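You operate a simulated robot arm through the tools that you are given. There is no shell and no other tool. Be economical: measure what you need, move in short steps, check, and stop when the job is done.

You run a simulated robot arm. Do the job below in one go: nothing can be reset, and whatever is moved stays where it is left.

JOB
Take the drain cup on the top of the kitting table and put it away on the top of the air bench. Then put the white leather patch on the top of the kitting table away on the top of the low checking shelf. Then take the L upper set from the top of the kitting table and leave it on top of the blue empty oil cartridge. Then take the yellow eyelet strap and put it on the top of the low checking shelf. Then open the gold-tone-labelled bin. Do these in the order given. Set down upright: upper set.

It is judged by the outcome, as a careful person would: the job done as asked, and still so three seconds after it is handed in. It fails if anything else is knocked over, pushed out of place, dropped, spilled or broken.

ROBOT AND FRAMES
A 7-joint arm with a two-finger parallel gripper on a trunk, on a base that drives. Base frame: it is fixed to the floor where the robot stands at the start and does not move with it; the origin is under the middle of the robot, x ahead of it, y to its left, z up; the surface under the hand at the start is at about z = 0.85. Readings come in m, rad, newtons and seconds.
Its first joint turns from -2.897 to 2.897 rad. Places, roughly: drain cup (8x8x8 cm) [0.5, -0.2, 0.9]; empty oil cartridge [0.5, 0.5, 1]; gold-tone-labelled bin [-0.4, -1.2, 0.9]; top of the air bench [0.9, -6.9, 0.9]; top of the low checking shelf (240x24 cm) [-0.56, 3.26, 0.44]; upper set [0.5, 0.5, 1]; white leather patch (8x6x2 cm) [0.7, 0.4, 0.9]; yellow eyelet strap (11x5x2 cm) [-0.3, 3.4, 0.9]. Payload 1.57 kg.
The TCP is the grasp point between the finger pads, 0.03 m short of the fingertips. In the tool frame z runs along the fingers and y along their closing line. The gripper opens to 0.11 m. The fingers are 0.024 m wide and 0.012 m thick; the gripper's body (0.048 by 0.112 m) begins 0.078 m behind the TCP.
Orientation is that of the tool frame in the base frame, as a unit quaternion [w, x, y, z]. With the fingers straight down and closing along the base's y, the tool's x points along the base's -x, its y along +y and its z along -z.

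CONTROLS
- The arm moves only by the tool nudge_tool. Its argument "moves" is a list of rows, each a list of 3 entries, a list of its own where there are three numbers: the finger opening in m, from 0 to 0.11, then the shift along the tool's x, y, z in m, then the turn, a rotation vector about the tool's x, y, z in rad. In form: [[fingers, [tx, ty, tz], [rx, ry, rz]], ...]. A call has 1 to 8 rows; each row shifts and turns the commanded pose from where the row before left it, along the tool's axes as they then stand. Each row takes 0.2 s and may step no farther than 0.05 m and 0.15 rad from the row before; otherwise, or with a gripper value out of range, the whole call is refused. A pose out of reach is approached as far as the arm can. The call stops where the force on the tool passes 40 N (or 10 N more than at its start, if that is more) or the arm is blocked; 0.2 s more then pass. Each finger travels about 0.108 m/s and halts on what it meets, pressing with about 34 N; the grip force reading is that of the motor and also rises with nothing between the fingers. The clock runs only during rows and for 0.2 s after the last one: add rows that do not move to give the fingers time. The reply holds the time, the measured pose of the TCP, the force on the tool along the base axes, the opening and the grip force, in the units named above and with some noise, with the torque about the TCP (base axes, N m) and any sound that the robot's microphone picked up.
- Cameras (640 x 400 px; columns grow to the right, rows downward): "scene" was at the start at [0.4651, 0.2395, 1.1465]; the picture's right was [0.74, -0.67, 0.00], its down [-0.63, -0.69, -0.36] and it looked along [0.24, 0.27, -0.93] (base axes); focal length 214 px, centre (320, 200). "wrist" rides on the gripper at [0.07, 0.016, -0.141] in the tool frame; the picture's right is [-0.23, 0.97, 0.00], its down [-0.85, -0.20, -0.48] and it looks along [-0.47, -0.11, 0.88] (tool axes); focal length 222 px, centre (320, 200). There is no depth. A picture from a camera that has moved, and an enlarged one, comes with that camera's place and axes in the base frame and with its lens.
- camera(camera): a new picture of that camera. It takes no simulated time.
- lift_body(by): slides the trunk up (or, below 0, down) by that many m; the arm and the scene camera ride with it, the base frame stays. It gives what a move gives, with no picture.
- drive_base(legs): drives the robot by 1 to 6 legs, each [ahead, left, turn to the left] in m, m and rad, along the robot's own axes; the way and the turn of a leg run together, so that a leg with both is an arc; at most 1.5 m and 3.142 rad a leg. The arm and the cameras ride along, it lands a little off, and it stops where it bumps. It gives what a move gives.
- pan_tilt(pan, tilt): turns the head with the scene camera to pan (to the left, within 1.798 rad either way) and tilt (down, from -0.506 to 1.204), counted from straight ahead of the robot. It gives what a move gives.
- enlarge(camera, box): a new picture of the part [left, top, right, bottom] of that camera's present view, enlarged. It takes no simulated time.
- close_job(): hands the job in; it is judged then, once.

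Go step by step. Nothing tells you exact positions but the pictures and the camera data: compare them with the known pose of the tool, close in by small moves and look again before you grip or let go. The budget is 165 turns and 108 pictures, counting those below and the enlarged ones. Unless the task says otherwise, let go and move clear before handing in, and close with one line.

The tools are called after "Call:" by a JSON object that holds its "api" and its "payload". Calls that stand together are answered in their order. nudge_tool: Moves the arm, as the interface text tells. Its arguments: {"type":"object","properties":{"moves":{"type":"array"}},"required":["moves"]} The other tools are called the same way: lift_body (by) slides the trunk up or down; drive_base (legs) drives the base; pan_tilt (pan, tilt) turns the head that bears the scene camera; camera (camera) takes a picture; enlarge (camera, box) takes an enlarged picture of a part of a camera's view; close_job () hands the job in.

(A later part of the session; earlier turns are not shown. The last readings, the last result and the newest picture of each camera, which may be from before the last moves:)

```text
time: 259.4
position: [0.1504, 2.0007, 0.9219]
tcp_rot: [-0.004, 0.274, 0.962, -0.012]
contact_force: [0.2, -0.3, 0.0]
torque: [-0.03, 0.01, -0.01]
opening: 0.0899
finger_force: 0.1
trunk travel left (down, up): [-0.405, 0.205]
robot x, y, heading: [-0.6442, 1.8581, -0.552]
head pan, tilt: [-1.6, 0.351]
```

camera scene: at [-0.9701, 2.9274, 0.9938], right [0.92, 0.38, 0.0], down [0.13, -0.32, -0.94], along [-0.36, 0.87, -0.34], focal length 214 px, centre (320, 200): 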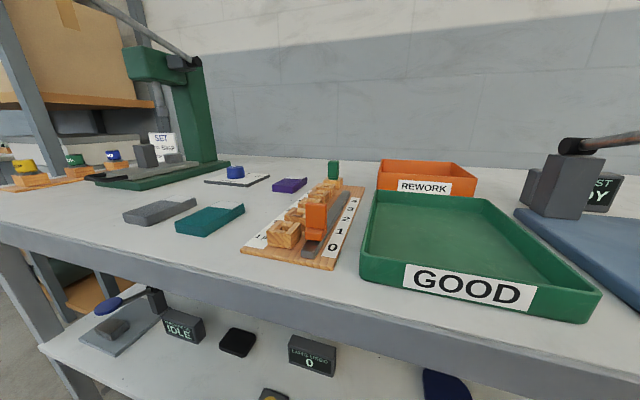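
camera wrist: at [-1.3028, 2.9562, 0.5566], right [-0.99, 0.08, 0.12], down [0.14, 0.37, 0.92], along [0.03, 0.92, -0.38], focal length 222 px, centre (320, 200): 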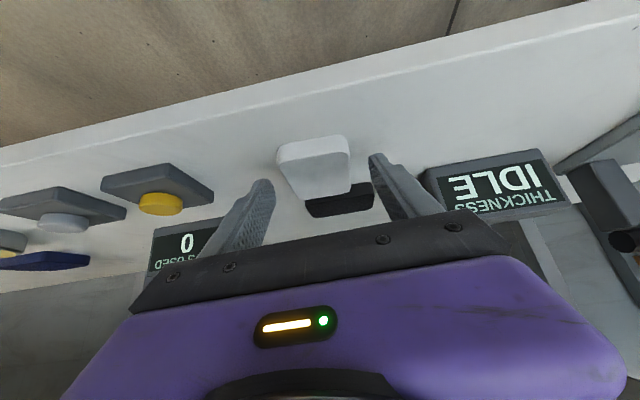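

Raising for clearance and driving to the front of the kitting table for the L set.

Call:
{"api": "lift_body", "payload": {"by": 0.2}}

Call:
{"api": "drive_base", "payload": {"legs": [[0.64, -0.61, 0], [0.63, -0.61, 0]]}}

Call:
{"api": "pan_tilt", "payload": {"pan": 0.5, "tilt": 0.85}}

Call:
{"api": "camera", "payload": {"camera": "scene"}}

Call:
{"api": "camera", "payload": {"camera": "wrist"}}

```text
time: 261.5
position: [0.1486, 1.9997, 1.1222]
tcp_rot: [-0.003, 0.274, 0.962, -0.012]
contact_force: [0.6, -0.6, -0.9]
torque: [0.01, 0.01, -0.02]
opening: 0.0901
finger_force: 0.2
trunk travel left (down, up): [-0.605, 0.005]
robot x, y, heading: [-0.6424, 1.8581, -0.553]
head pan, tilt: [-1.6, 0.351]
```

```text
time: 270.4
position: [0.5828, 0.2784, 1.1228]
tcp_rot: [-0.004, 0.28, 0.96, -0.01]
contact_force: [-0.1, 0.0, -0.6]
torque: [-0.01, 0.03, 0.02]
opening: 0.09
finger_force: 0.0
trunk travel left (down, up): [-0.605, 0.005]
robot x, y, heading: [-0.208, 0.1465, -0.571]
head pan, tilt: [-1.6, 0.351]
```

```text
time: 272.4
position: [0.5827, 0.2794, 1.123]
tcp_rot: [-0.005, 0.281, 0.96, -0.011]
contact_force: [0.4, 0.5, -0.2]
torque: [-0.03, -0.04, 0.0]
opening: 0.09
finger_force: 0.1
trunk travel left (down, up): [-0.605, 0.005]
robot x, y, heading: [-0.2107, 0.1475, -0.567]
head pan, tilt: [0.499, 0.85]
```

```text
43 pictures are left
camera scene: at [0.3347, 0.0783, 1.5502], right [-0.07, -1.0, 0.0], down [-0.75, 0.05, -0.66], along [0.66, -0.05, -0.75], focal length 214 px, centre (320, 200)
```

scene: 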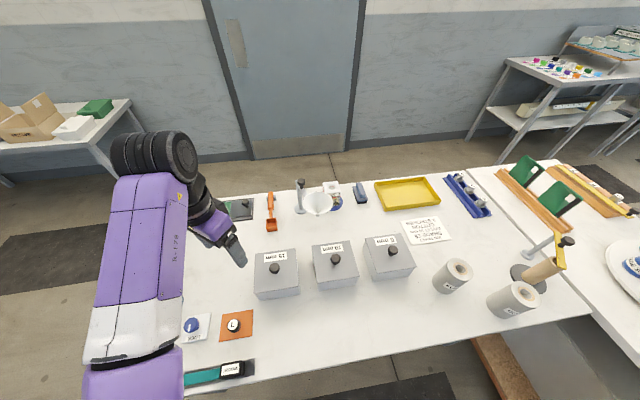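

```text
42 pictures are left
camera wrist: at [0.5338, 0.3325, 1.2633], right [0.72, 0.7, -0.02], down [0.62, -0.62, 0.48], along [0.32, -0.36, -0.88], focal length 222 px, centre (320, 200)
```

wrist: 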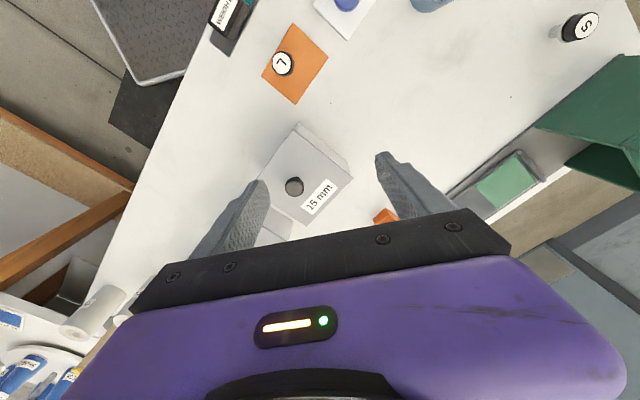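

The L set is at (0.477,0.301) with its cap top near z≈0.905. Moving over it with the fingers at 6 cm, then lowering with the trunk.

Call:
{"api": "nudge_tool", "payload": {"moves": [[0.07, [0.0336, -0.013, 0], [0, 0, 0]], [0.06, [0.0336, -0.013, 0], [0, 0, 0]], [0.06, [0.0336, -0.013, 0], [0, 0, 0]]]}}

Call:
{"api": "lift_body", "payload": {"by": -0.15}}

Call:
{"api": "camera", "payload": {"camera": "wrist"}}

```text
time: 273.2
position: [0.4758, 0.3008, 1.1228]
tcp_rot: [-0.004, 0.281, 0.96, -0.012]
contact_force: [0.5, -1.0, -0.4]
torque: [0.0, 0.02, 0.01]
opening: 0.0598
finger_force: 0.2
trunk travel left (down, up): [-0.605, 0.005]
robot x, y, heading: [-0.2136, 0.1452, -0.569]
head pan, tilt: [0.499, 0.85]
```

```text
time: 275.0
position: [0.4761, 0.2994, 0.9725]
tcp_rot: [-0.004, 0.281, 0.96, -0.011]
contact_force: [0.1, 0.2, 0.2]
torque: [-0.01, 0.01, 0.0]
opening: 0.06
finger_force: 0.1
trunk travel left (down, up): [-0.455, 0.155]
robot x, y, heading: [-0.2129, 0.1497, -0.571]
head pan, tilt: [0.499, 0.85]
```

```text
41 pictures are left
camera wrist: at [0.4275, 0.354, 1.1143], right [0.72, 0.7, -0.02], down [0.62, -0.62, 0.48], along [0.32, -0.36, -0.88], focal length 222 px, centre (320, 200)
```

wrist: 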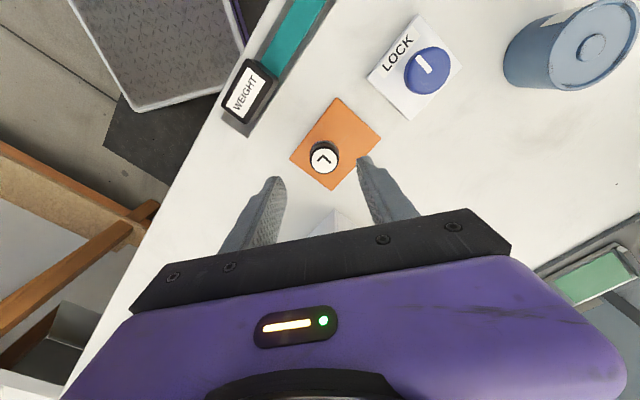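

Cap is centred between the fingers. Descending and gripping the cap.

Call:
{"api": "nudge_tool", "payload": {"moves": [[0.06, [0.0024, 0.002, 0.03], [0, 0, 0]], [0.06, [0, 0, 0.03], [0, 0, 0]], [0.06, [0, 0, 0.0155], [0, 0, 0]], [0.045, [0, 0, 0], [0, 0, 0]], [0.03, [0, 0, 0], [0, 0, 0]], [0.02, [0, 0, 0], [0, 0, 0]], [0.02, [0, 0, 0], [0, 0, 0]]]}}

Call:
{"api": "camera", "payload": {"camera": "wrist"}}

```text
time: 276.6
position: [0.474, 0.3025, 0.8962]
tcp_rot: [-0.005, 0.281, 0.96, -0.011]
contact_force: [-0.1, 1.5, -0.2]
torque: [0.0, -0.01, 0.0]
opening: 0.0306
finger_force: 33.7
trunk travel left (down, up): [-0.455, 0.155]
robot x, y, heading: [-0.2135, 0.1469, -0.572]
head pan, tilt: [0.499, 0.85]
```

```text
40 pictures are left
camera wrist: at [0.4257, 0.3557, 1.0381], right [0.72, 0.7, -0.02], down [0.62, -0.62, 0.48], along [0.32, -0.36, -0.88], focal length 222 px, centre (320, 200)
```

wrist: 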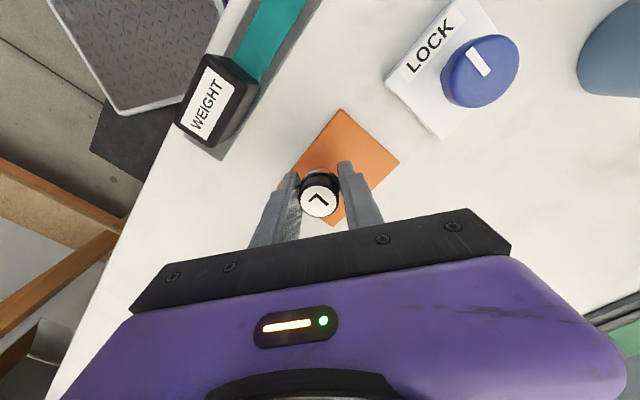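

Gripped at 3 cm. Lifting with the trunk and looking at the cartridge's lid.

Call:
{"api": "lift_body", "payload": {"by": 0.14}}

Call:
{"api": "pan_tilt", "payload": {"pan": 1.2, "tilt": 0.9}}

Call:
{"api": "camera", "payload": {"camera": "scene"}}

Call:
{"api": "camera", "payload": {"camera": "wrist"}}

```text
time: 278.3
position: [0.473, 0.3024, 1.0369]
tcp_rot: [-0.005, 0.281, 0.96, -0.012]
contact_force: [-0.3, -0.2, -0.3]
torque: [0.02, 0.0, 0.0]
opening: 0.0303
finger_force: 33.8
trunk travel left (down, up): [-0.595, 0.015]
robot x, y, heading: [-0.2105, 0.1461, -0.576]
head pan, tilt: [0.499, 0.85]
```

```text
time: 279.3
position: [0.4732, 0.3015, 1.0359]
tcp_rot: [-0.004, 0.28, 0.96, -0.012]
contact_force: [0.3, 0.4, -0.3]
torque: [-0.03, 0.02, 0.01]
opening: 0.0303
finger_force: 33.8
trunk travel left (down, up): [-0.595, 0.015]
robot x, y, heading: [-0.2139, 0.1458, -0.568]
head pan, tilt: [1.201, 0.901]
```

```text
39 pictures are left
camera scene: at [0.3176, 0.1284, 1.5363], right [0.59, -0.81, 0.0], down [-0.63, -0.46, -0.62], along [0.5, 0.37, -0.78], focal length 214 px, centre (320, 200)
```

scene: 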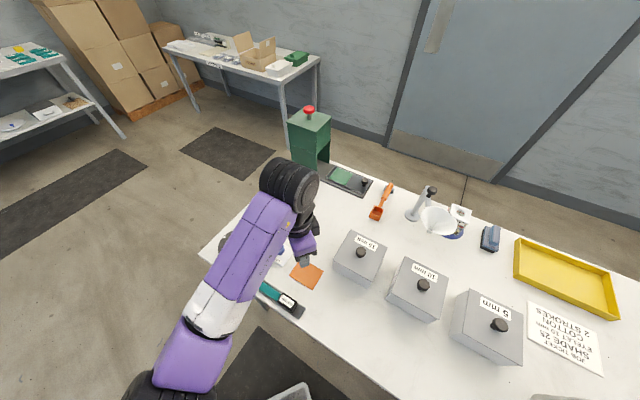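

```text
38 pictures are left
camera wrist: at [0.4258, 0.3557, 1.1781], right [0.72, 0.7, -0.02], down [0.62, -0.62, 0.48], along [0.32, -0.36, -0.88], focal length 222 px, centre (320, 200)
```

wrist: 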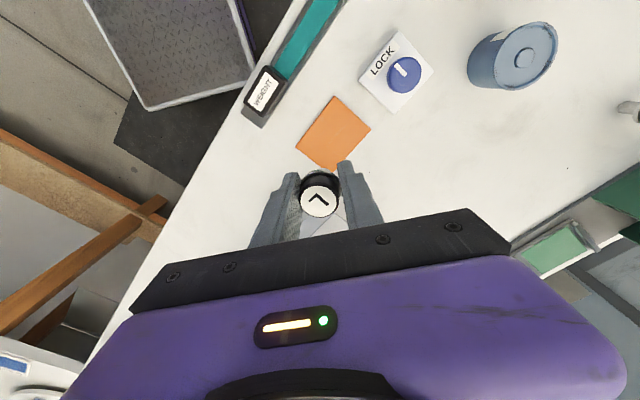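

Set is in hand. Zooming on the cartridge's lid.

Call:
{"api": "enlarge", "payload": {"camera": "wrist", "box": [440, 0, 600, 100]}}

```text
4.00 times, centred on (520, 50) of wrist
camera zoom: at [0.4258, 0.3557, 1.1781], right [0.72, 0.7, -0.02], down [0.62, -0.62, 0.48], along [0.32, -0.36, -0.88], focal length 888 px, centre (-480, 800)
```

zoom: 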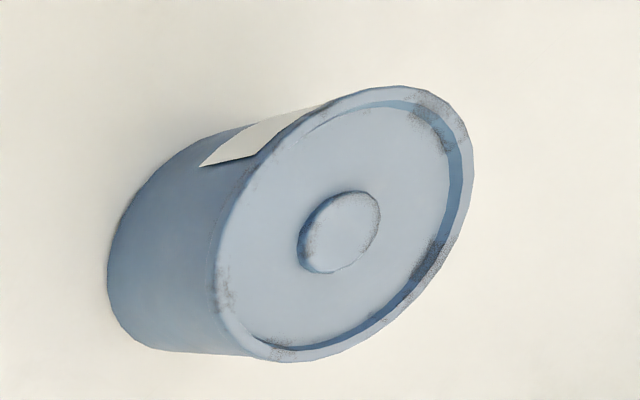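

The lid has a flat central boss (~2 cm) at about (0.562,0.516,0.90). I'll bring the set above it at a safe height and look.

Call:
{"api": "nudge_tool", "payload": {"moves": [[0.02, [0.0082, 0.0457, 0], [0, 0, 0]], [0.02, [0.0082, 0.0457, 0], [0, 0, 0]], [0.02, [0.0082, 0.0457, 0], [0, 0, 0]], [0.02, [0.0082, 0.0457, 0], [0, 0, 0]], [0.02, [0.0082, 0.0457, 0], [0, 0, 0]]]}}

Call:
{"api": "camera", "payload": {"camera": "wrist"}}

```text
time: 280.5
position: [0.5456, 0.4822, 1.0378]
tcp_rot: [-0.002, 0.282, 0.959, -0.011]
contact_force: [-0.2, -0.4, -1.2]
torque: [0.05, 0.03, 0.02]
opening: 0.0302
finger_force: 34.0
out of reach, approached as far as the arm can: row 5
trunk travel left (down, up): [-0.595, 0.015]
robot x, y, heading: [-0.2113, 0.1452, -0.569]
head pan, tilt: [1.201, 0.901]
```

```text
36 pictures are left
camera wrist: at [0.4963, 0.5351, 1.1788], right [0.72, 0.7, -0.02], down [0.62, -0.62, 0.48], along [0.32, -0.36, -0.88], focal length 222 px, centre (320, 200)
```

wrist: 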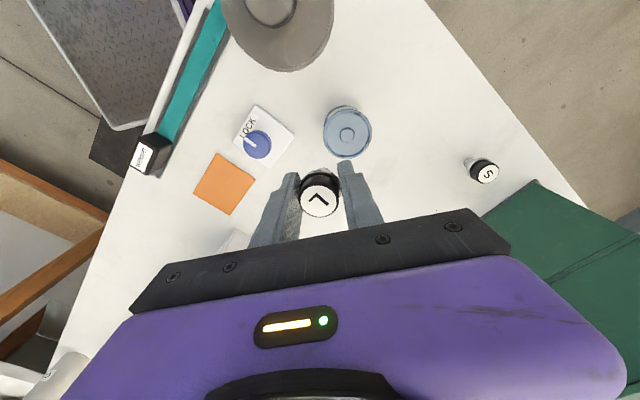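

Reach ran out because the trunk is high and the arm low. I'll raise the arm and lower the trunk accordingly.

Call:
{"api": "nudge_tool", "payload": {"moves": [[0.02, [0, 0, -0.04], [0, 0, 0]], [0.02, [0, 0, -0.04], [0, 0, 0]], [0.02, [0, 0, -0.04], [0, 0, 0]]]}}

Call:
{"api": "lift_body", "payload": {"by": -0.12}}

Call:
{"api": "enlarge", "payload": {"camera": "wrist", "box": [240, 80, 400, 240]}}

```text
time: 281.3
position: [0.5436, 0.484, 1.1562]
tcp_rot: [-0.004, 0.28, 0.96, -0.012]
contact_force: [-0.3, 0.2, -1.3]
torque: [0.07, 0.0, 0.04]
opening: 0.0306
finger_force: 33.9
trunk travel left (down, up): [-0.595, 0.015]
robot x, y, heading: [-0.2122, 0.1436, -0.57]
head pan, tilt: [1.201, 0.901]
```

```text
time: 282.8
position: [0.5434, 0.4853, 1.0365]
tcp_rot: [-0.004, 0.281, 0.96, -0.011]
contact_force: [0.0, -0.2, -0.1]
torque: [0.0, 0.06, 0.0]
opening: 0.0304
finger_force: 33.9
trunk travel left (down, up): [-0.475, 0.135]
robot x, y, heading: [-0.2093, 0.1488, -0.572]
head pan, tilt: [1.201, 0.901]
```

```text
2.50 times, centred on (320, 160) of wrist
camera zoom: at [0.4953, 0.5383, 1.1773], right [0.72, 0.7, -0.02], down [0.62, -0.62, 0.48], along [0.32, -0.36, -0.88], focal length 555 px, centre (320, 300)
```

zoom: 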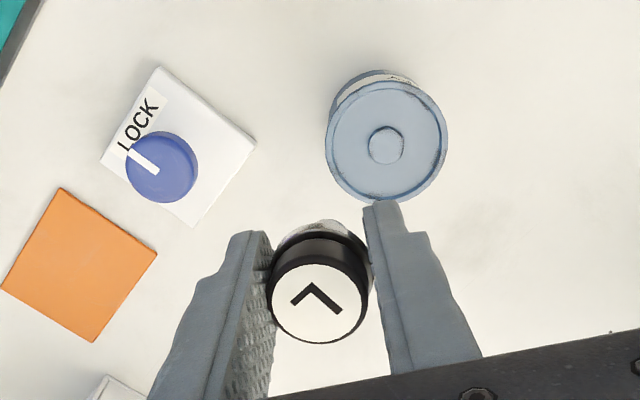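

Boss refined at (0.559,0.510). Moving over it and lowering a bit for a check.

Call:
{"api": "nudge_tool", "payload": {"moves": [[0.02, [0.0009, 0.0284, 0], [0, 0, 0]], [0.02, [0, 0, 0.035], [0, 0, 0]], [0.02, [0, 0, 0.0], [0, 0, 0]]]}}

Call:
{"api": "enlarge", "payload": {"camera": "wrist", "box": [240, 80, 400, 240]}}

```text
time: 283.6
position: [0.5466, 0.4977, 1.0021]
tcp_rot: [-0.004, 0.281, 0.96, -0.01]
contact_force: [0.9, 0.0, -0.7]
torque: [0.04, 0.0, -0.01]
opening: 0.0303
finger_force: 33.4
out of reach, approached as far as the arm can: row 1
trunk travel left (down, up): [-0.475, 0.135]
robot x, y, heading: [-0.2126, 0.1462, -0.57]
head pan, tilt: [1.201, 0.901]
```

```text
2.50 times, centred on (320, 160) of wrist
camera zoom: at [0.498, 0.5504, 1.1436], right [0.72, 0.7, -0.02], down [0.62, -0.62, 0.48], along [0.32, -0.36, -0.88], focal length 555 px, centre (320, 300)
```

zoom: 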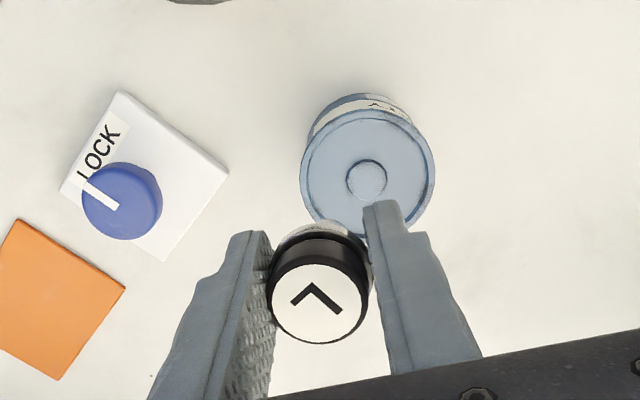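

Reach limit again; I'll shift the base left by 7 cm to gain slack, then bring the arm back over the boss.

Call:
{"api": "drive_base", "payload": {"legs": [[0.0, 0.072, 0]]}}

```text
time: 284.7
position: [0.5843, 0.5585, 1.0005]
tcp_rot: [-0.005, 0.281, 0.96, -0.011]
contact_force: [0.1, 0.5, -1.4]
torque: [0.0, 0.04, -0.01]
opening: 0.0304
finger_force: 34.2
trunk travel left (down, up): [-0.475, 0.135]
robot x, y, heading: [-0.1745, 0.2108, -0.569]
head pan, tilt: [1.201, 0.901]
```

Call:
{"api": "nudge_tool", "payload": {"moves": [[0.02, [-0.0023, -0.028, 0], [0, 0, 0]], [0.02, [-0.0023, -0.028, 0], [0, 0, 0]], [0.02, [0, 0, 0.02], [0, 0, 0]], [0.02, [0, 0, 0], [0, 0, 0]]]}}

Call:
{"api": "enlarge", "payload": {"camera": "wrist", "box": [240, 80, 400, 240]}}

```text
time: 285.7
position: [0.5873, 0.547, 0.9717]
tcp_rot: [-0.008, 0.278, 0.96, -0.016]
contact_force: [-0.4, 0.2, -1.2]
torque: [0.01, 0.02, -0.01]
opening: 0.0306
finger_force: 33.8
out of reach, approached as far as the arm can: row 1, 2
trunk travel left (down, up): [-0.475, 0.135]
robot x, y, heading: [-0.1736, 0.2063, -0.569]
head pan, tilt: [1.201, 0.901]
```

```text
2.50 times, centred on (320, 160) of wrist
camera zoom: at [0.5393, 0.6008, 1.1139], right [0.71, 0.7, -0.03], down [0.63, -0.61, 0.48], along [0.32, -0.36, -0.88], focal length 555 px, centre (320, 300)
```

zoom: 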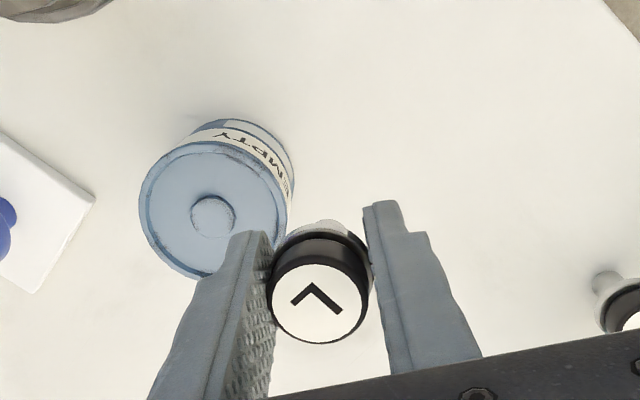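

The arm reports reach limits oddly; I'll raise slightly with the trunk and re-read with a still row.

Call:
{"api": "lift_body", "payload": {"by": 0.04}}

Call:
{"api": "nudge_tool", "payload": {"moves": [[0.02, [0, 0, 0], [0, 0, 0]]]}}

```text
time: 286.5
position: [0.5877, 0.5445, 1.0119]
tcp_rot: [-0.007, 0.28, 0.96, -0.016]
contact_force: [-0.2, 0.0, -0.8]
torque: [-0.04, 0.0, -0.03]
opening: 0.0305
finger_force: 34.0
trunk travel left (down, up): [-0.515, 0.095]
robot x, y, heading: [-0.1738, 0.2068, -0.567]
head pan, tilt: [1.201, 0.901]
```

```text
time: 286.9
position: [0.5893, 0.5448, 1.0134]
tcp_rot: [-0.007, 0.28, 0.96, -0.016]
contact_force: [0.4, -0.2, -0.2]
torque: [0.01, -0.02, 0.03]
opening: 0.0304
finger_force: 33.6
trunk travel left (down, up): [-0.515, 0.095]
robot x, y, heading: [-0.1714, 0.2057, -0.57]
head pan, tilt: [1.201, 0.901]
```

Likely the wrist's last joint is at its limit, since the arm swung left with fixed tool yaw. I'll yaw the tool left, which is harmless for the round set.

Call:
{"api": "nudge_tool", "payload": {"moves": [[0.02, [0, 0, 0], [0, 0, -0.14]], [0.02, [0, 0, 0], [0, 0, -0.14]], [0.02, [0, 0, 0], [0, 0, -0.14]], [0.02, [0, 0, 0], [0, 0, 0]]]}}

```text
time: 287.9
position: [0.5904, 0.5441, 1.0146]
tcp_rot: [-0.009, 0.075, 0.997, -0.013]
contact_force: [-0.6, 0.0, -1.3]
torque: [0.01, 0.01, 0.02]
opening: 0.0305
finger_force: 33.5
trunk travel left (down, up): [-0.515, 0.095]
robot x, y, heading: [-0.1719, 0.2048, -0.569]
head pan, tilt: [1.201, 0.901]
```

Call:
{"api": "nudge_tool", "payload": {"moves": [[0.02, [0.0134, -0.0198, 0], [0, -0.0126, 0]], [0.02, [0.0134, -0.0198, 0], [0, 0, 0]], [0.02, [0, 0, 0.015], [0, 0, 0]], [0.02, [0, 0, 0], [0, 0, 0]]]}}

Call:
{"api": "enlarge", "payload": {"camera": "wrist", "box": [240, 80, 400, 240]}}

```text
time: 288.9
position: [0.5901, 0.5464, 1.0047]
tcp_rot: [0.002, 0.073, 0.997, -0.011]
contact_force: [-0.5, -0.4, -1.2]
torque: [-0.02, 0.03, 0.01]
opening: 0.0304
finger_force: 33.6
out of reach, approached as far as the arm can: row 1, 2
trunk travel left (down, up): [-0.515, 0.095]
robot x, y, heading: [-0.1718, 0.2084, -0.568]
head pan, tilt: [1.201, 0.901]
```

```text
2.50 times, centred on (320, 160) of wrist
camera zoom: at [0.5249, 0.5751, 1.1451], right [0.37, 0.93, -0.02], down [0.82, -0.31, 0.49], along [0.45, -0.19, -0.87], focal length 555 px, centre (320, 300)
```

zoom: 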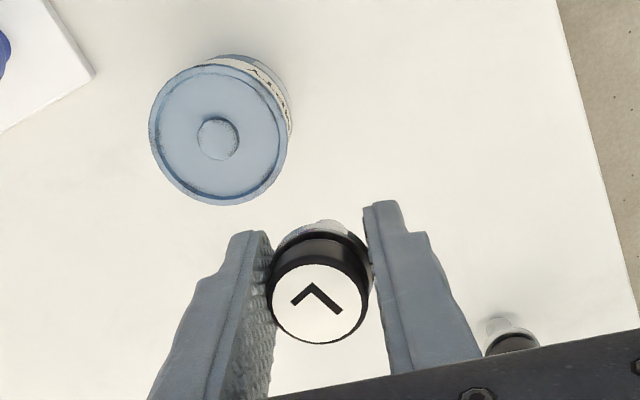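

Possibly the panned head is obstructing the forearm. I turn the head away to the right and retry.

Call:
{"api": "pan_tilt", "payload": {"pan": -0.9, "tilt": 0.9}}

Call:
{"api": "nudge_tool", "payload": {"moves": [[0.02, [0.0134, -0.0198, 0], [0, 0, 0]], [0.02, [0.0134, -0.0198, 0], [0, 0, 0]], [0.02, [0, 0, 0], [0, 0, 0]]]}}

```text
time: 290.9
position: [0.5921, 0.5448, 1.0028]
tcp_rot: [0.001, 0.074, 0.997, -0.011]
contact_force: [-0.6, 0.9, -1.0]
torque: [-0.01, -0.01, 0.01]
opening: 0.0304
finger_force: 34.3
trunk travel left (down, up): [-0.515, 0.095]
robot x, y, heading: [-0.1723, 0.2075, -0.567]
head pan, tilt: [-0.901, 0.901]
```

```text
time: 291.7
position: [0.5895, 0.5431, 0.9979]
tcp_rot: [-0.001, 0.074, 0.997, -0.013]
contact_force: [0.6, -0.2, -0.1]
torque: [0.0, 0.0, 0.02]
opening: 0.0303
finger_force: 34.2
out of reach, approached as far as the arm can: row 1, 2
trunk travel left (down, up): [-0.515, 0.095]
robot x, y, heading: [-0.172, 0.2109, -0.571]
head pan, tilt: [-0.901, 0.901]
```

The boss is consistently at (0.559,0.5095). I'll use the base for the lateral fine positioning and the trunk for the vertical.

Call:
{"api": "drive_base", "payload": {"legs": [[-0.0077, -0.0454, 0]]}}

Call:
{"api": "enlarge", "payload": {"camera": "wrist", "box": [240, 80, 400, 240]}}

```text
time: 292.6
position: [0.559, 0.5066, 0.9965]
tcp_rot: [-0.002, 0.074, 0.997, -0.012]
contact_force: [0.1, 1.2, 0.1]
torque: [0.02, 0.02, 0.03]
opening: 0.0304
finger_force: 33.5
trunk travel left (down, up): [-0.515, 0.095]
robot x, y, heading: [-0.2022, 0.174, -0.571]
head pan, tilt: [-0.901, 0.901]
```

```text
2.50 times, centred on (320, 160) of wrist
camera zoom: at [0.4941, 0.5371, 1.1382], right [0.37, 0.93, -0.02], down [0.82, -0.31, 0.48], along [0.44, -0.2, -0.88], focal length 555 px, centre (320, 300)
```

zoom: 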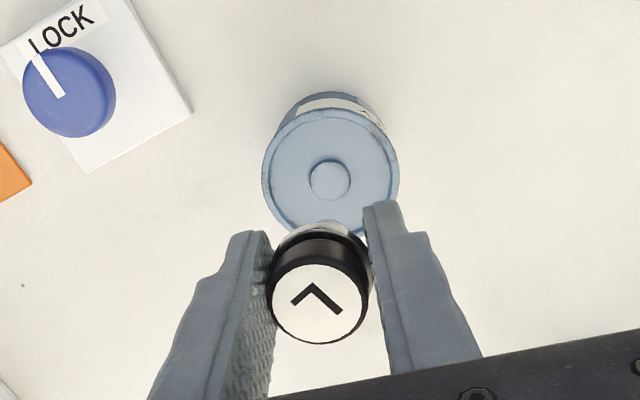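

The boss is straight beneath within ~2 mm. Lowering with the trunk, then small steps.

Call:
{"api": "nudge_tool", "payload": {"moves": [[0.02, [0.0, 0.0022, 0], [0, 0, 0]]]}}

Call:
{"api": "lift_body", "payload": {"by": -0.036}}

Call:
{"api": "enlarge", "payload": {"camera": "wrist", "box": [240, 80, 400, 240]}}

```text
time: 293.0
position: [0.5608, 0.5094, 0.9964]
tcp_rot: [-0.002, 0.074, 0.997, -0.012]
contact_force: [0.1, -0.4, -0.6]
torque: [0.02, -0.04, 0.03]
opening: 0.0303
finger_force: 33.9
trunk travel left (down, up): [-0.515, 0.095]
robot x, y, heading: [-0.2064, 0.1732, -0.568]
head pan, tilt: [-0.901, 0.901]
```

```text
time: 293.8
position: [0.5607, 0.5102, 0.9614]
tcp_rot: [-0.002, 0.074, 0.997, -0.013]
contact_force: [-0.8, 0.3, -0.6]
torque: [0.03, -0.02, 0.01]
opening: 0.0304
finger_force: 33.5
trunk travel left (down, up): [-0.479, 0.131]
robot x, y, heading: [-0.2014, 0.1747, -0.568]
head pan, tilt: [-0.901, 0.901]
```

```text
2.50 times, centred on (320, 160) of wrist
camera zoom: at [0.4945, 0.5391, 1.1021], right [0.37, 0.93, -0.02], down [0.82, -0.31, 0.48], along [0.44, -0.2, -0.88], focal length 555 px, centre (320, 300)
```

zoom: 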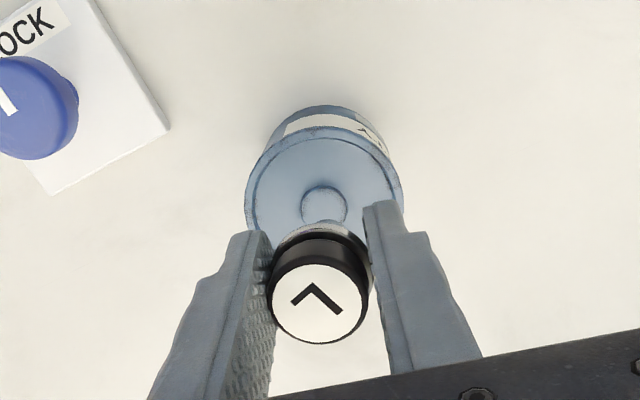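

Alignment holds. Stepping down gently until contact.

Call:
{"api": "nudge_tool", "payload": {"moves": [[0.02, [0.001, 0, 0.004], [0, 0, 0]], [0.02, [0, 0, 0.003], [0, 0, 0]], [0.02, [0, 0, 0.003], [0, 0, 0]]]}}

```text
time: 294.6
position: [0.5593, 0.5088, 0.951]
tcp_rot: [-0.001, 0.074, 0.997, -0.013]
contact_force: [-0.1, 0.7, -0.5]
torque: [-0.03, 0.04, 0.0]
opening: 0.0304
finger_force: 33.5
trunk travel left (down, up): [-0.479, 0.131]
robot x, y, heading: [-0.2043, 0.1741, -0.57]
head pan, tilt: [-0.901, 0.901]
```

Call:
{"api": "nudge_tool", "payload": {"moves": [[0.02, [0, 0, 0.002], [0, 0, 0]], [0.02, [0, 0, 0.002], [0, 0, 0]], [0.02, [0, 0, 0.001], [0, 0, 0]]]}}

```text
time: 295.4
position: [0.5592, 0.5102, 0.9475]
tcp_rot: [-0.001, 0.075, 0.997, -0.011]
contact_force: [-2.6, -1.8, 14.4]
torque: [-0.1, -0.03, -0.04]
opening: 0.0301
finger_force: 33.8
trunk travel left (down, up): [-0.479, 0.131]
robot x, y, heading: [-0.2039, 0.1732, -0.573]
head pan, tilt: [-0.901, 0.901]
```

Contact at 14 N on the boss. Easing 0.5 mm and opening slowly.

Call:
{"api": "nudge_tool", "payload": {"moves": [[0.02, [0, 0, -0.0005], [0, 0, 0]], [0.034, [0, 0, 0], [0, 0, 0]], [0.04, [0, 0, 0], [0, 0, 0]], [0.05, [0, 0, 0], [0, 0, 0]], [0.055, [0, 0, 0], [0, 0, 0]]]}}

Call:
{"api": "enlarge", "payload": {"camera": "wrist", "box": [240, 80, 400, 240]}}

```text
time: 296.6
position: [0.5588, 0.5095, 0.946]
tcp_rot: [-0.002, 0.073, 0.997, -0.012]
contact_force: [0.4, 0.2, 0.0]
torque: [0.0, -0.02, 0.01]
opening: 0.0547
finger_force: 0.0
trunk travel left (down, up): [-0.479, 0.131]
robot x, y, heading: [-0.2042, 0.1738, -0.57]
head pan, tilt: [-0.901, 0.901]
```

```text
2.50 times, centred on (320, 160) of wrist
camera zoom: at [0.4932, 0.5383, 1.0876], right [0.37, 0.93, -0.02], down [0.82, -0.31, 0.48], along [0.44, -0.2, -0.88], focal length 555 px, centre (320, 300)
```

zoom: 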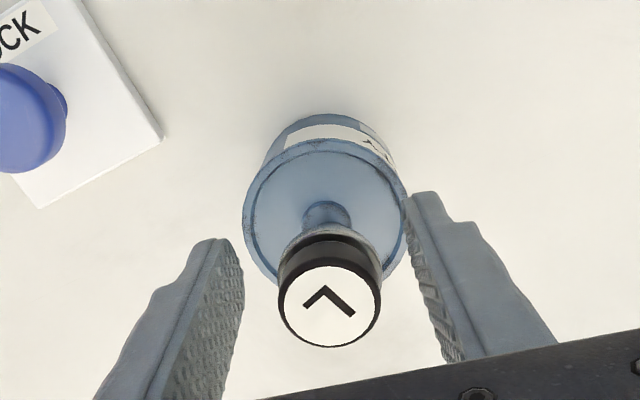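

The L set stands upright on the boss. Rising straight up with the trunk and checking.

Call:
{"api": "lift_body", "payload": {"by": 0.125}}

Call:
{"api": "enlarge", "payload": {"camera": "wrist", "box": [200, 60, 440, 240]}}

```text
time: 298.1
position: [0.5602, 0.5099, 1.0716]
tcp_rot: [-0.002, 0.075, 0.997, -0.012]
contact_force: [0.7, 0.4, 0.4]
torque: [-0.01, 0.01, -0.01]
opening: 0.0552
finger_force: 0.0
trunk travel left (down, up): [-0.604, 0.006]
robot x, y, heading: [-0.2083, 0.1747, -0.566]
head pan, tilt: [-0.901, 0.901]
```

```text
2.22 times, centred on (320, 150) of wrist
camera zoom: at [0.4932, 0.5383, 1.2125], right [0.37, 0.93, -0.02], down [0.82, -0.31, 0.48], along [0.44, -0.2, -0.88], focal length 494 px, centre (320, 311)
```

zoom: 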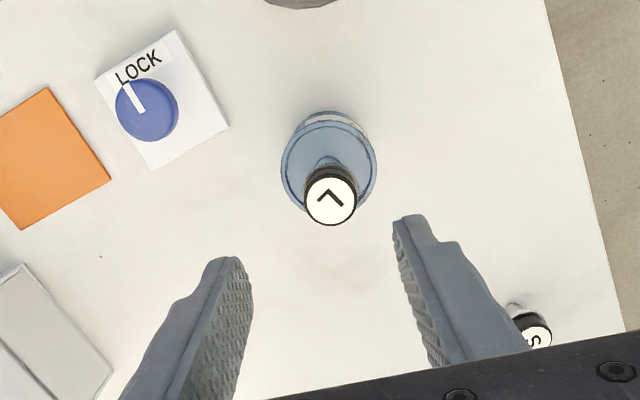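

The L set stands well on the cartridge. Now the yellow strap at about (-0.30,3.36) on the checking bench: I'll go there with the robot parallel to the bench and the arm reaching left.

Call:
{"api": "drive_base", "payload": {"legs": [[-0.35, 0, 0], [0, 0, 0.661], [-0.02, 1.05, 0], [-0.02, 1.05, 0]]}}

Call:
{"api": "pan_tilt", "payload": {"pan": 0.7, "tilt": 0.7}}

Call:
{"api": "camera", "payload": {"camera": "scene"}}

Call:
{"api": "camera", "payload": {"camera": "wrist"}}

```text
time: 312.1
position: [-0.3372, 3.1687, 1.0718]
tcp_rot: [0.003, -0.257, 0.966, -0.012]
contact_force: [-0.2, 0.6, 0.1]
torque: [-0.01, 0.0, 0.01]
opening: 0.055
finger_force: 0.1
trunk travel left (down, up): [-0.604, 0.006]
robot x, y, heading: [-0.7295, 2.4324, 0.092]
head pan, tilt: [-0.901, 0.901]
```

```text
time: 313.8
position: [-0.3375, 3.1667, 1.0724]
tcp_rot: [0.003, -0.256, 0.967, -0.012]
contact_force: [-0.8, -1.0, 0.7]
torque: [-0.01, 0.01, 0.05]
opening: 0.055
finger_force: 0.1
trunk travel left (down, up): [-0.604, 0.006]
robot x, y, heading: [-0.7295, 2.4318, 0.1]
head pan, tilt: [0.7, 0.7]
```

```text
27 pictures are left
camera scene: at [-0.2646, 2.7324, 1.5614], right [0.72, -0.7, 0.0], down [-0.45, -0.46, -0.76], along [0.53, 0.55, -0.64], focal length 214 px, centre (320, 200)
```

scene: 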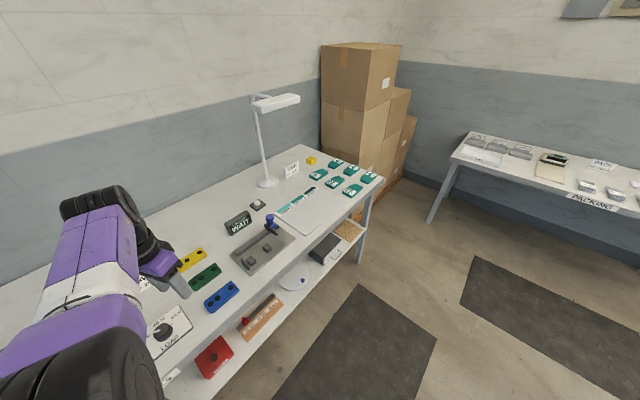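

```text
26 pictures are left
camera wrist: at [-0.408, 3.1501, 1.2126], right [-0.28, 0.96, -0.02], down [0.84, 0.26, 0.48], along [0.47, 0.12, -0.88], focal length 222 px, centre (320, 200)
```

wrist: 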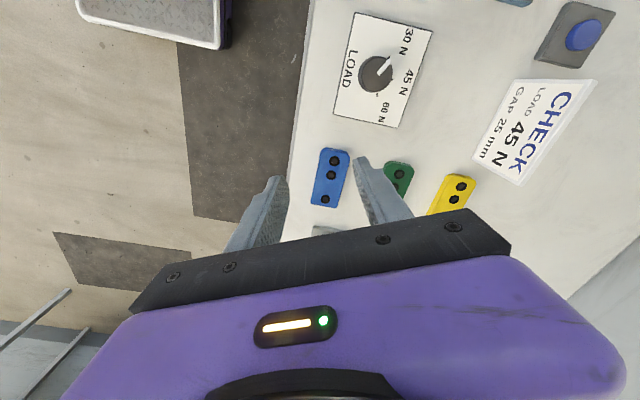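

The strap is near (-0.281,3.402), long axis roughly along the bench. I'll raise the arm in its range, lower the trunk accordingly, and bring the arm in closer with the closing line across the strap.

Call:
{"api": "nudge_tool", "payload": {"moves": [[0.075, [0, 0, -0.04], [0, 0, 0]], [0.075, [0, 0, -0.04], [0, 0, 0]], [0.075, [0, 0, -0.04], [0, 0, 0]], [0.075, [0, 0, -0.04], [0, 0, 0]], [0.075, [0, -0.03, 0], [0, 0, 0.08]], [0.075, [0, -0.03, 0], [0, 0, 0.08]]]}}

```text
time: 314.7
position: [-0.335, 3.1264, 1.0934]
tcp_rot: [-0.031, -0.248, 0.964, -0.089]
contact_force: [-0.7, -0.2, -0.5]
torque: [-0.01, 0.02, 0.03]
opening: 0.0749
finger_force: 0.0
out of reach, approached as far as the arm can: row 2
trunk travel left (down, up): [-0.604, 0.006]
robot x, y, heading: [-0.7312, 2.4329, 0.095]
head pan, tilt: [0.7, 0.7]
stopped in row 4: the arm was blocked; the commanded pose is now the measured one
```

Blocked with a tilt. I'll straighten, go slightly down and inward (to the robot's right), with the head turned away.

Call:
{"api": "pan_tilt", "payload": {"pan": -0.9, "tilt": 0.7}}

Call:
{"api": "nudge_tool", "payload": {"moves": [[0.075, [0.01, -0.02, 0.02], [-0.078, -0.052, 0]], [0.075, [0.01, -0.02, 0.02], [-0.078, -0.052, 0]], [0.075, [0.01, -0.025, 0], [0, 0, 0.08]], [0.075, [0.01, -0.025, 0], [0, 0, 0.08]]]}}

```text
time: 316.4
position: [-0.3343, 3.1275, 1.0927]
tcp_rot: [-0.03, -0.248, 0.964, -0.089]
contact_force: [0.1, 0.4, 0.4]
torque: [-0.03, -0.02, 0.02]
opening: 0.0749
finger_force: 0.1
trunk travel left (down, up): [-0.604, 0.006]
robot x, y, heading: [-0.7304, 2.4298, 0.1]
head pan, tilt: [-0.901, 0.7]
```

```text
time: 317.4
position: [-0.309, 3.1605, 1.0377]
tcp_rot: [0.0, -0.171, 0.985, 0.001]
contact_force: [0.4, 0.6, -0.2]
torque: [0.02, 0.0, 0.01]
opening: 0.0751
finger_force: 0.1
out of reach, approached as far as the arm can: row 1, 2, 3, 4
trunk travel left (down, up): [-0.604, 0.006]
robot x, y, heading: [-0.7297, 2.432, 0.095]
head pan, tilt: [-0.901, 0.7]
```

The arm only holds this pose comfortably, so I'll use the base for horizontal motion and the trunk for vertical. Turning the base right 0.2 rad to square the closing line across the strap.

Call:
{"api": "drive_base", "payload": {"legs": [[0, 0, -0.2]]}}

```text
time: 318.5
position: [-0.1717, 3.0601, 1.0368]
tcp_rot: [0.0, -0.072, 0.997, 0.0]
contact_force: [-0.7, 0.0, 0.9]
torque: [-0.03, 0.02, 0.0]
opening: 0.0749
finger_force: 0.1
trunk travel left (down, up): [-0.604, 0.006]
robot x, y, heading: [-0.7297, 2.4296, -0.103]
head pan, tilt: [-0.901, 0.7]
```

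Call:
{"api": "drive_base", "payload": {"legs": [[-0.143, 0, 0], [0, 0.27, 0]]}}

Call:
{"api": "camera", "payload": {"camera": "wrist"}}

```text
time: 321.4
position: [-0.2827, 3.3445, 1.0366]
tcp_rot: [0.001, -0.069, 0.998, 0.0]
contact_force: [0.1, 0.7, 0.9]
torque: [0.02, 0.0, -0.03]
opening: 0.0749
finger_force: 0.1
trunk travel left (down, up): [-0.604, 0.006]
robot x, y, heading: [-0.8457, 2.7131, -0.108]
head pan, tilt: [-0.901, 0.7]
```

```text
25 pictures are left
camera wrist: at [-0.3538, 3.3504, 1.1786], right [0.09, 1.0, 0.0], down [0.87, -0.08, 0.48], along [0.48, -0.04, -0.88], focal length 222 px, centre (320, 200)
```

wrist: 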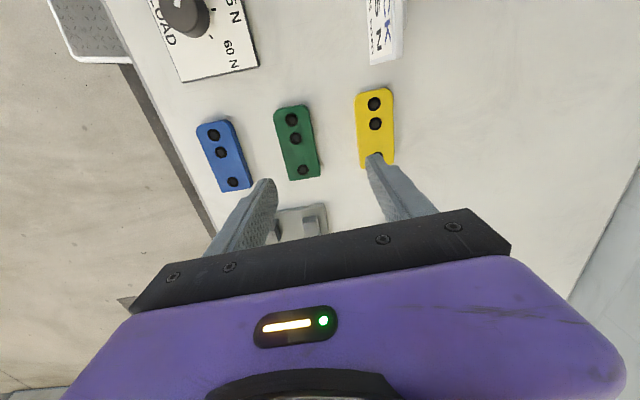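

The strap's centre is at (-0.287,3.417). Final base shift over it, then lowering with the trunk part way.

Call:
{"api": "drive_base", "payload": {"legs": [[-0.012, 0.0716, 0]]}}

Call:
{"api": "lift_body", "payload": {"by": -0.1}}

Call:
{"api": "camera", "payload": {"camera": "wrist"}}

```text
time: 322.4
position: [-0.3051, 3.4061, 1.0375]
tcp_rot: [0.0, -0.082, 0.997, 0.0]
contact_force: [0.0, 0.2, 0.5]
torque: [0.0, -0.05, -0.02]
opening: 0.0749
finger_force: 0.0
trunk travel left (down, up): [-0.604, 0.006]
robot x, y, heading: [-0.848, 2.7649, -0.086]
head pan, tilt: [-0.901, 0.7]
```

```text
time: 323.7
position: [-0.3038, 3.4077, 0.9368]
tcp_rot: [0.001, -0.082, 0.997, 0.0]
contact_force: [-0.5, -0.2, 0.7]
torque: [0.03, -0.01, -0.01]
opening: 0.0749
finger_force: 0.0
trunk travel left (down, up): [-0.504, 0.106]
robot x, y, heading: [-0.8521, 2.7719, -0.087]
head pan, tilt: [-0.901, 0.7]
```

```text
24 pictures are left
camera wrist: at [-0.3764, 3.4112, 1.0788], right [0.07, 1.0, 0.0], down [0.88, -0.06, 0.48], along [0.48, -0.03, -0.88], focal length 222 px, centre (320, 200)
```

wrist: 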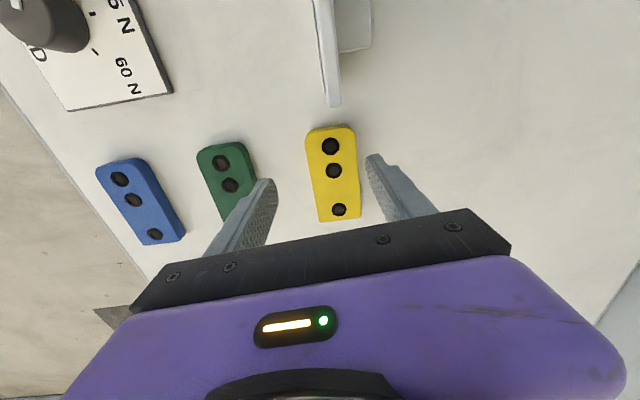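

Need +13 mm in y; the x offset toward the strap's -x end is fine. Trying that by the arm.

Call:
{"api": "nudge_tool", "payload": {"moves": [[0.075, [0.002, 0.013, 0], [0, 0, 0]], [0.075, [0, 0, 0], [0, 0, 0]]]}}

```text
time: 324.3
position: [-0.3113, 3.4097, 0.9402]
tcp_rot: [0.0, -0.082, 0.997, 0.001]
contact_force: [0.2, -0.3, 1.4]
torque: [0.02, 0.0, 0.0]
opening: 0.0752
finger_force: 0.1
out of reach, approached as far as the arm can: row 1
trunk travel left (down, up): [-0.504, 0.106]
robot x, y, heading: [-0.8468, 2.7679, -0.086]
head pan, tilt: [-0.901, 0.7]
```

Call:
{"api": "drive_base", "payload": {"legs": [[0.005, 0.012, 0]]}}

Call:
{"api": "lift_body", "payload": {"by": -0.03}}

Call:
{"api": "camera", "payload": {"camera": "wrist"}}

```text
time: 325.1
position: [-0.3124, 3.4133, 0.9387]
tcp_rot: [0.0, -0.084, 0.997, 0.0]
contact_force: [0.4, 0.8, -0.3]
torque: [-0.01, 0.02, -0.03]
opening: 0.0749
finger_force: 0.1
trunk travel left (down, up): [-0.504, 0.106]
robot x, y, heading: [-0.8484, 2.7662, -0.079]
head pan, tilt: [-0.901, 0.7]
stopped in leg 1: the robot was blocked; the commanded pose is now the measured one
```

```text
time: 325.8
position: [-0.313, 3.4133, 0.9074]
tcp_rot: [-0.001, -0.083, 0.997, 0.0]
contact_force: [-0.4, 0.0, -0.5]
torque: [-0.02, 0.0, 0.01]
opening: 0.075
finger_force: 0.0
trunk travel left (down, up): [-0.474, 0.136]
robot x, y, heading: [-0.8491, 2.768, -0.079]
head pan, tilt: [-0.901, 0.7]
```

```text
23 pictures are left
camera wrist: at [-0.3841, 3.4168, 1.0501], right [0.06, 1.0, 0.0], down [0.88, -0.06, 0.48], along [0.48, -0.03, -0.88], focal length 222 px, centre (320, 200)
```

wrist: 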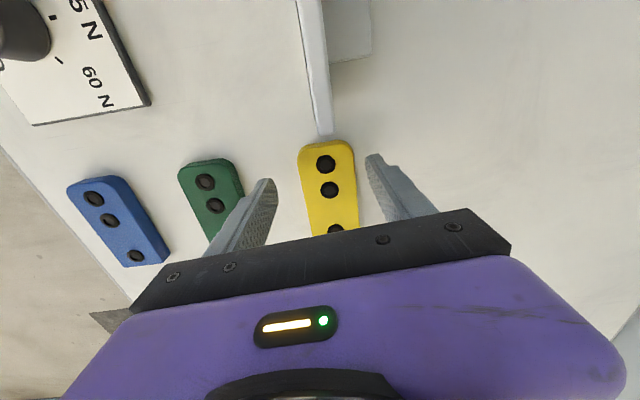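

The base touches the bench's side, so no more base motion that way; but the strap is now between the fingers. Lowering the last bit and gripping.

Call:
{"api": "lift_body", "payload": {"by": -0.018}}

Call:
{"api": "nudge_tool", "payload": {"moves": [[0.06, [0, 0, 0], [0, 0, 0]], [0.045, [0, 0, 0], [0, 0, 0]], [0.03, [0, 0, 0], [0, 0, 0]], [0.03, [0, 0, 0], [0, 0, 0]]]}}

```text
time: 326.4
position: [-0.3123, 3.4127, 0.8902]
tcp_rot: [0.001, -0.083, 0.997, -0.001]
contact_force: [0.3, 0.2, 0.3]
torque: [-0.02, 0.0, -0.01]
opening: 0.0751
finger_force: 0.0
trunk travel left (down, up): [-0.456, 0.154]
robot x, y, heading: [-0.846, 2.7647, -0.082]
head pan, tilt: [-0.901, 0.7]
```

```text
time: 327.4
position: [-0.3125, 3.4123, 0.8908]
tcp_rot: [-0.001, -0.083, 0.997, 0.0]
contact_force: [-0.4, 1.0, 1.3]
torque: [-0.01, 0.06, 0.0]
opening: 0.0489
finger_force: 34.3
trunk travel left (down, up): [-0.456, 0.154]
robot x, y, heading: [-0.8484, 2.7643, -0.077]
head pan, tilt: [-0.901, 0.7]
```

Gripped at 4.9 cm. Lifting with the trunk and checking.

Call:
{"api": "lift_body", "payload": {"by": 0.15}}

Call:
{"api": "camera", "payload": {"camera": "wrist"}}

```text
time: 329.2
position: [-0.3134, 3.4123, 1.0411]
tcp_rot: [0.0, -0.083, 0.997, 0.0]
contact_force: [0.4, 0.2, -0.5]
torque: [-0.02, 0.0, 0.01]
opening: 0.0489
finger_force: 34.2
trunk travel left (down, up): [-0.606, 0.004]
robot x, y, heading: [-0.85, 2.7698, -0.086]
head pan, tilt: [-0.901, 0.7]
```

```text
22 pictures are left
camera wrist: at [-0.3841, 3.4167, 1.182], right [0.06, 1.0, 0.0], down [0.88, -0.06, 0.48], along [0.48, -0.03, -0.88], focal length 222 px, centre (320, 200)
```

wrist: 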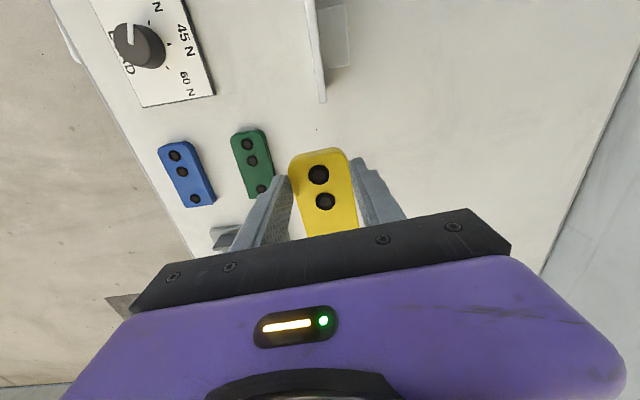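

The strap is held and its neighbours are untouched. Moving away from the bench and looking back to make sure that nothing was disturbed.

Call:
{"api": "drive_base", "payload": {"legs": [[0, -0.6, 0], [0, 0, 1.75]]}}

Call:
{"api": "pan_tilt", "payload": {"pan": 0.1, "tilt": 0.6}}

Call:
{"api": "camera", "payload": {"camera": "scene"}}

```text
time: 336.8
position: [-1.6291, 2.5789, 1.0412]
tcp_rot: [0.0, 0.82, -0.572, 0.001]
contact_force: [0.6, 0.1, -0.1]
torque: [0.0, 0.0, -0.01]
opening: 0.0487
finger_force: 33.9
trunk travel left (down, up): [-0.606, 0.004]
robot x, y, heading: [-0.8967, 2.1755, 1.677]
head pan, tilt: [-0.901, 0.7]
```

```text
time: 338.1
position: [-1.6297, 2.5778, 1.0407]
tcp_rot: [-0.001, 0.82, -0.572, 0.001]
contact_force: [-0.3, -0.7, -0.8]
torque: [-0.01, -0.01, 0.01]
opening: 0.0489
finger_force: 34.3
trunk travel left (down, up): [-0.606, 0.004]
robot x, y, heading: [-0.8906, 2.1713, 1.674]
head pan, tilt: [0.099, 0.6]
```

```text
21 pictures are left
camera scene: at [-1.1581, 2.6601, 1.572], right [0.98, 0.2, 0.0], down [0.12, -0.55, -0.82], along [-0.17, 0.81, -0.57], focal length 214 px, centre (320, 200)
```

scene: 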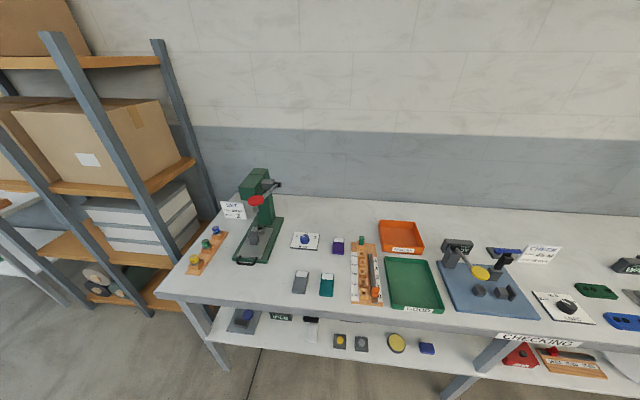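

Everything on the bench is as before. Now pitching the tool 40° forward (with yaw alignment) in free space.

Call:
{"api": "nudge_tool", "payload": {"moves": [[0.03, [0, 0, 0], [0, -0.14, 0.05]], [0.03, [0, 0, 0], [0, -0.14, 0.05]], [0.03, [0, 0, 0], [0, -0.14, 0.05]], [0.03, [0, 0, 0], [0, -0.14, 0.05]], [0.03, [0, 0, 0], [0, -0.14, 0.05]]]}}

```text
time: 339.3
position: [-1.6543, 2.582, 1.0355]
tcp_rot: [-0.195, 0.694, -0.633, -0.282]
contact_force: [0.1, 0.0, 0.4]
torque: [-0.07, -0.02, -0.02]
opening: 0.0488
finger_force: 33.9
out of reach, approached as far as the arm can: row 1, 2, 3
trunk travel left (down, up): [-0.606, 0.004]
robot x, y, heading: [-0.8934, 2.1701, 1.684]
head pan, tilt: [0.099, 0.6]
```

Pitch succeeded with a small roll; correcting it and lowering the trunk to shelf height.

Call:
{"api": "nudge_tool", "payload": {"moves": [[0.03, [0, 0, 0], [0.112, 0, 0]], [0.03, [0, 0, 0], [0, 0, 0]]]}}

Call:
{"api": "lift_body", "payload": {"by": -0.4}}

Call:
{"api": "lift_body", "payload": {"by": -0.09}}

```text
time: 339.9
position: [-1.6274, 2.5793, 1.0414]
tcp_rot: [-0.235, 0.682, -0.649, -0.244]
contact_force: [1.3, -0.4, -0.5]
torque: [-0.01, -0.01, 0.0]
opening: 0.0488
finger_force: 34.1
out of reach, approached as far as the arm can: row 1
trunk travel left (down, up): [-0.606, 0.004]
robot x, y, heading: [-0.8952, 2.1736, 1.674]
head pan, tilt: [0.099, 0.6]
```

```text
time: 343.7
position: [-1.6272, 2.5798, 0.6393]
tcp_rot: [-0.235, 0.682, -0.648, -0.244]
contact_force: [-0.1, 0.4, 0.0]
torque: [-0.02, -0.04, -0.01]
opening: 0.049
finger_force: 34.3
trunk travel left (down, up): [-0.206, 0.404]
robot x, y, heading: [-0.8967, 2.172, 1.677]
head pan, tilt: [0.099, 0.6]
```

```text
time: 345.0
position: [-1.6276, 2.5802, 0.5518]
tcp_rot: [-0.235, 0.682, -0.648, -0.245]
contact_force: [-0.3, 0.0, 0.1]
torque: [-0.03, 0.01, -0.02]
opening: 0.0487
finger_force: 33.7
trunk travel left (down, up): [-0.116, 0.494]
robot x, y, heading: [-0.8951, 2.1699, 1.679]
head pan, tilt: [0.099, 0.6]
```

Tool is level and pitched. Driving right to a stand-off before the free gap at x≈-0.69 (between the blue box and the middle leg) and looking.

Call:
{"api": "drive_base", "payload": {"legs": [[0.068, -0.951, 0], [0.12, 0, 0]]}}

Call:
{"api": "pan_tilt", "payload": {"pan": 0.3, "tilt": 0.5}}

Call:
{"api": "camera", "payload": {"camera": "scene"}}

Call:
{"api": "camera", "payload": {"camera": "wrist"}}

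```text
time: 350.7
position: [-0.7183, 2.8668, 0.5506]
tcp_rot: [-0.234, 0.684, -0.646, -0.244]
contact_force: [-0.5, -0.2, -0.8]
torque: [-0.02, -0.03, 0.0]
opening: 0.0491
finger_force: 34.7
trunk travel left (down, up): [-0.116, 0.494]
robot x, y, heading: [0.0165, 2.4638, 1.681]
head pan, tilt: [0.099, 0.6]
```

```text
time: 351.5
position: [-0.7185, 2.867, 0.5507]
tcp_rot: [-0.234, 0.684, -0.646, -0.245]
contact_force: [-0.4, 0.3, 0.2]
torque: [-0.02, 0.01, -0.04]
opening: 0.0488
finger_force: 33.6
trunk travel left (down, up): [-0.116, 0.494]
robot x, y, heading: [0.0157, 2.4617, 1.682]
head pan, tilt: [0.3, 0.499]
```

```text
20 pictures are left
camera scene: at [-0.2674, 2.9466, 1.0911], right [0.92, 0.4, 0.0], down [0.19, -0.44, -0.88], along [-0.35, 0.8, -0.48], focal length 214 px, centre (320, 200)
```

scene: 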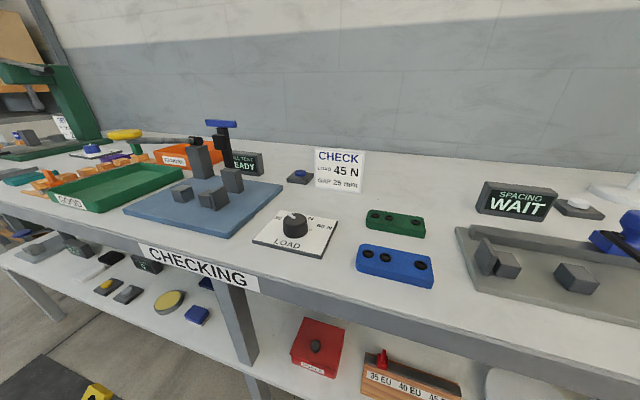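

```text
19 pictures are left
camera wrist: at [-0.7272, 2.7217, 0.6148], right [-0.98, 0.12, 0.14], down [0.18, 0.36, 0.91], along [0.06, 0.92, -0.38], focal length 222 px, centre (320, 200)
```

wrist: 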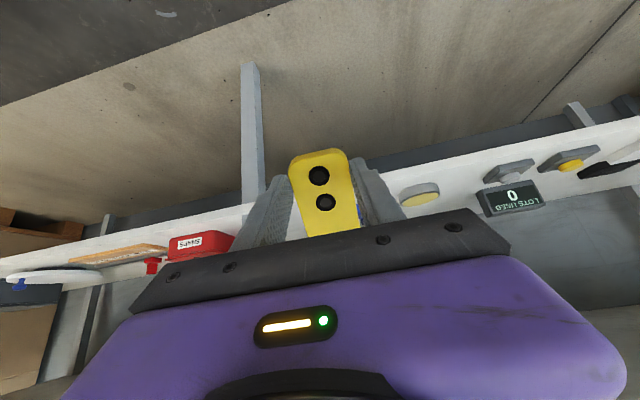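

The gap is x≈-0.744…-0.60, shelf edge at y≈3.10. Turning the head aside, shifting right 6.8 cm, then driving in.

Call:
{"api": "pan_tilt", "payload": {"pan": -1.6, "tilt": 0.4}}

Call:
{"api": "drive_base", "payload": {"legs": [[0, -0.0676, 0], [0.15, 0, 0]]}}

Call:
{"api": "camera", "payload": {"camera": "wrist"}}

```text
time: 353.3
position: [-0.719, 2.867, 0.5507]
tcp_rot: [-0.235, 0.684, -0.646, -0.245]
contact_force: [-0.1, 0.1, -0.6]
torque: [0.0, -0.03, 0.01]
opening: 0.0488
finger_force: 34.5
trunk travel left (down, up): [-0.116, 0.494]
robot x, y, heading: [0.0173, 2.4642, 1.683]
head pan, tilt: [-1.6, 0.4]
```

```text
time: 355.3
position: [-0.6669, 3.0258, 0.5504]
tcp_rot: [-0.234, 0.683, -0.648, -0.244]
contact_force: [0.4, -0.2, 0.5]
torque: [0.01, 0.04, -0.02]
opening: 0.0489
finger_force: 34.1
trunk travel left (down, up): [-0.116, 0.494]
robot x, y, heading: [0.0648, 2.6204, 1.686]
head pan, tilt: [-1.6, 0.4]
```

```text
18 pictures are left
camera wrist: at [-0.6753, 2.8805, 0.6148], right [-0.98, 0.12, 0.14], down [0.18, 0.36, 0.91], along [0.06, 0.92, -0.38], focal length 222 px, centre (320, 200)
```

wrist: 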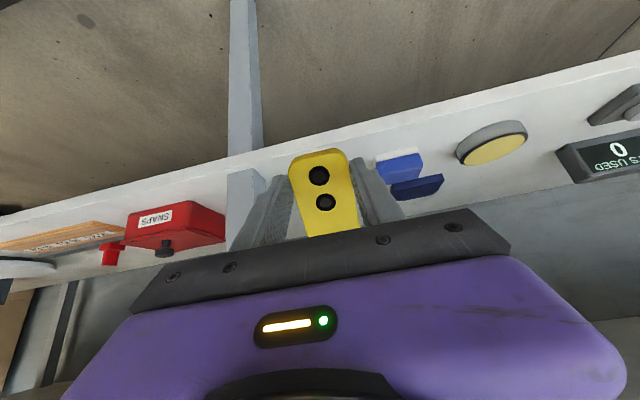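

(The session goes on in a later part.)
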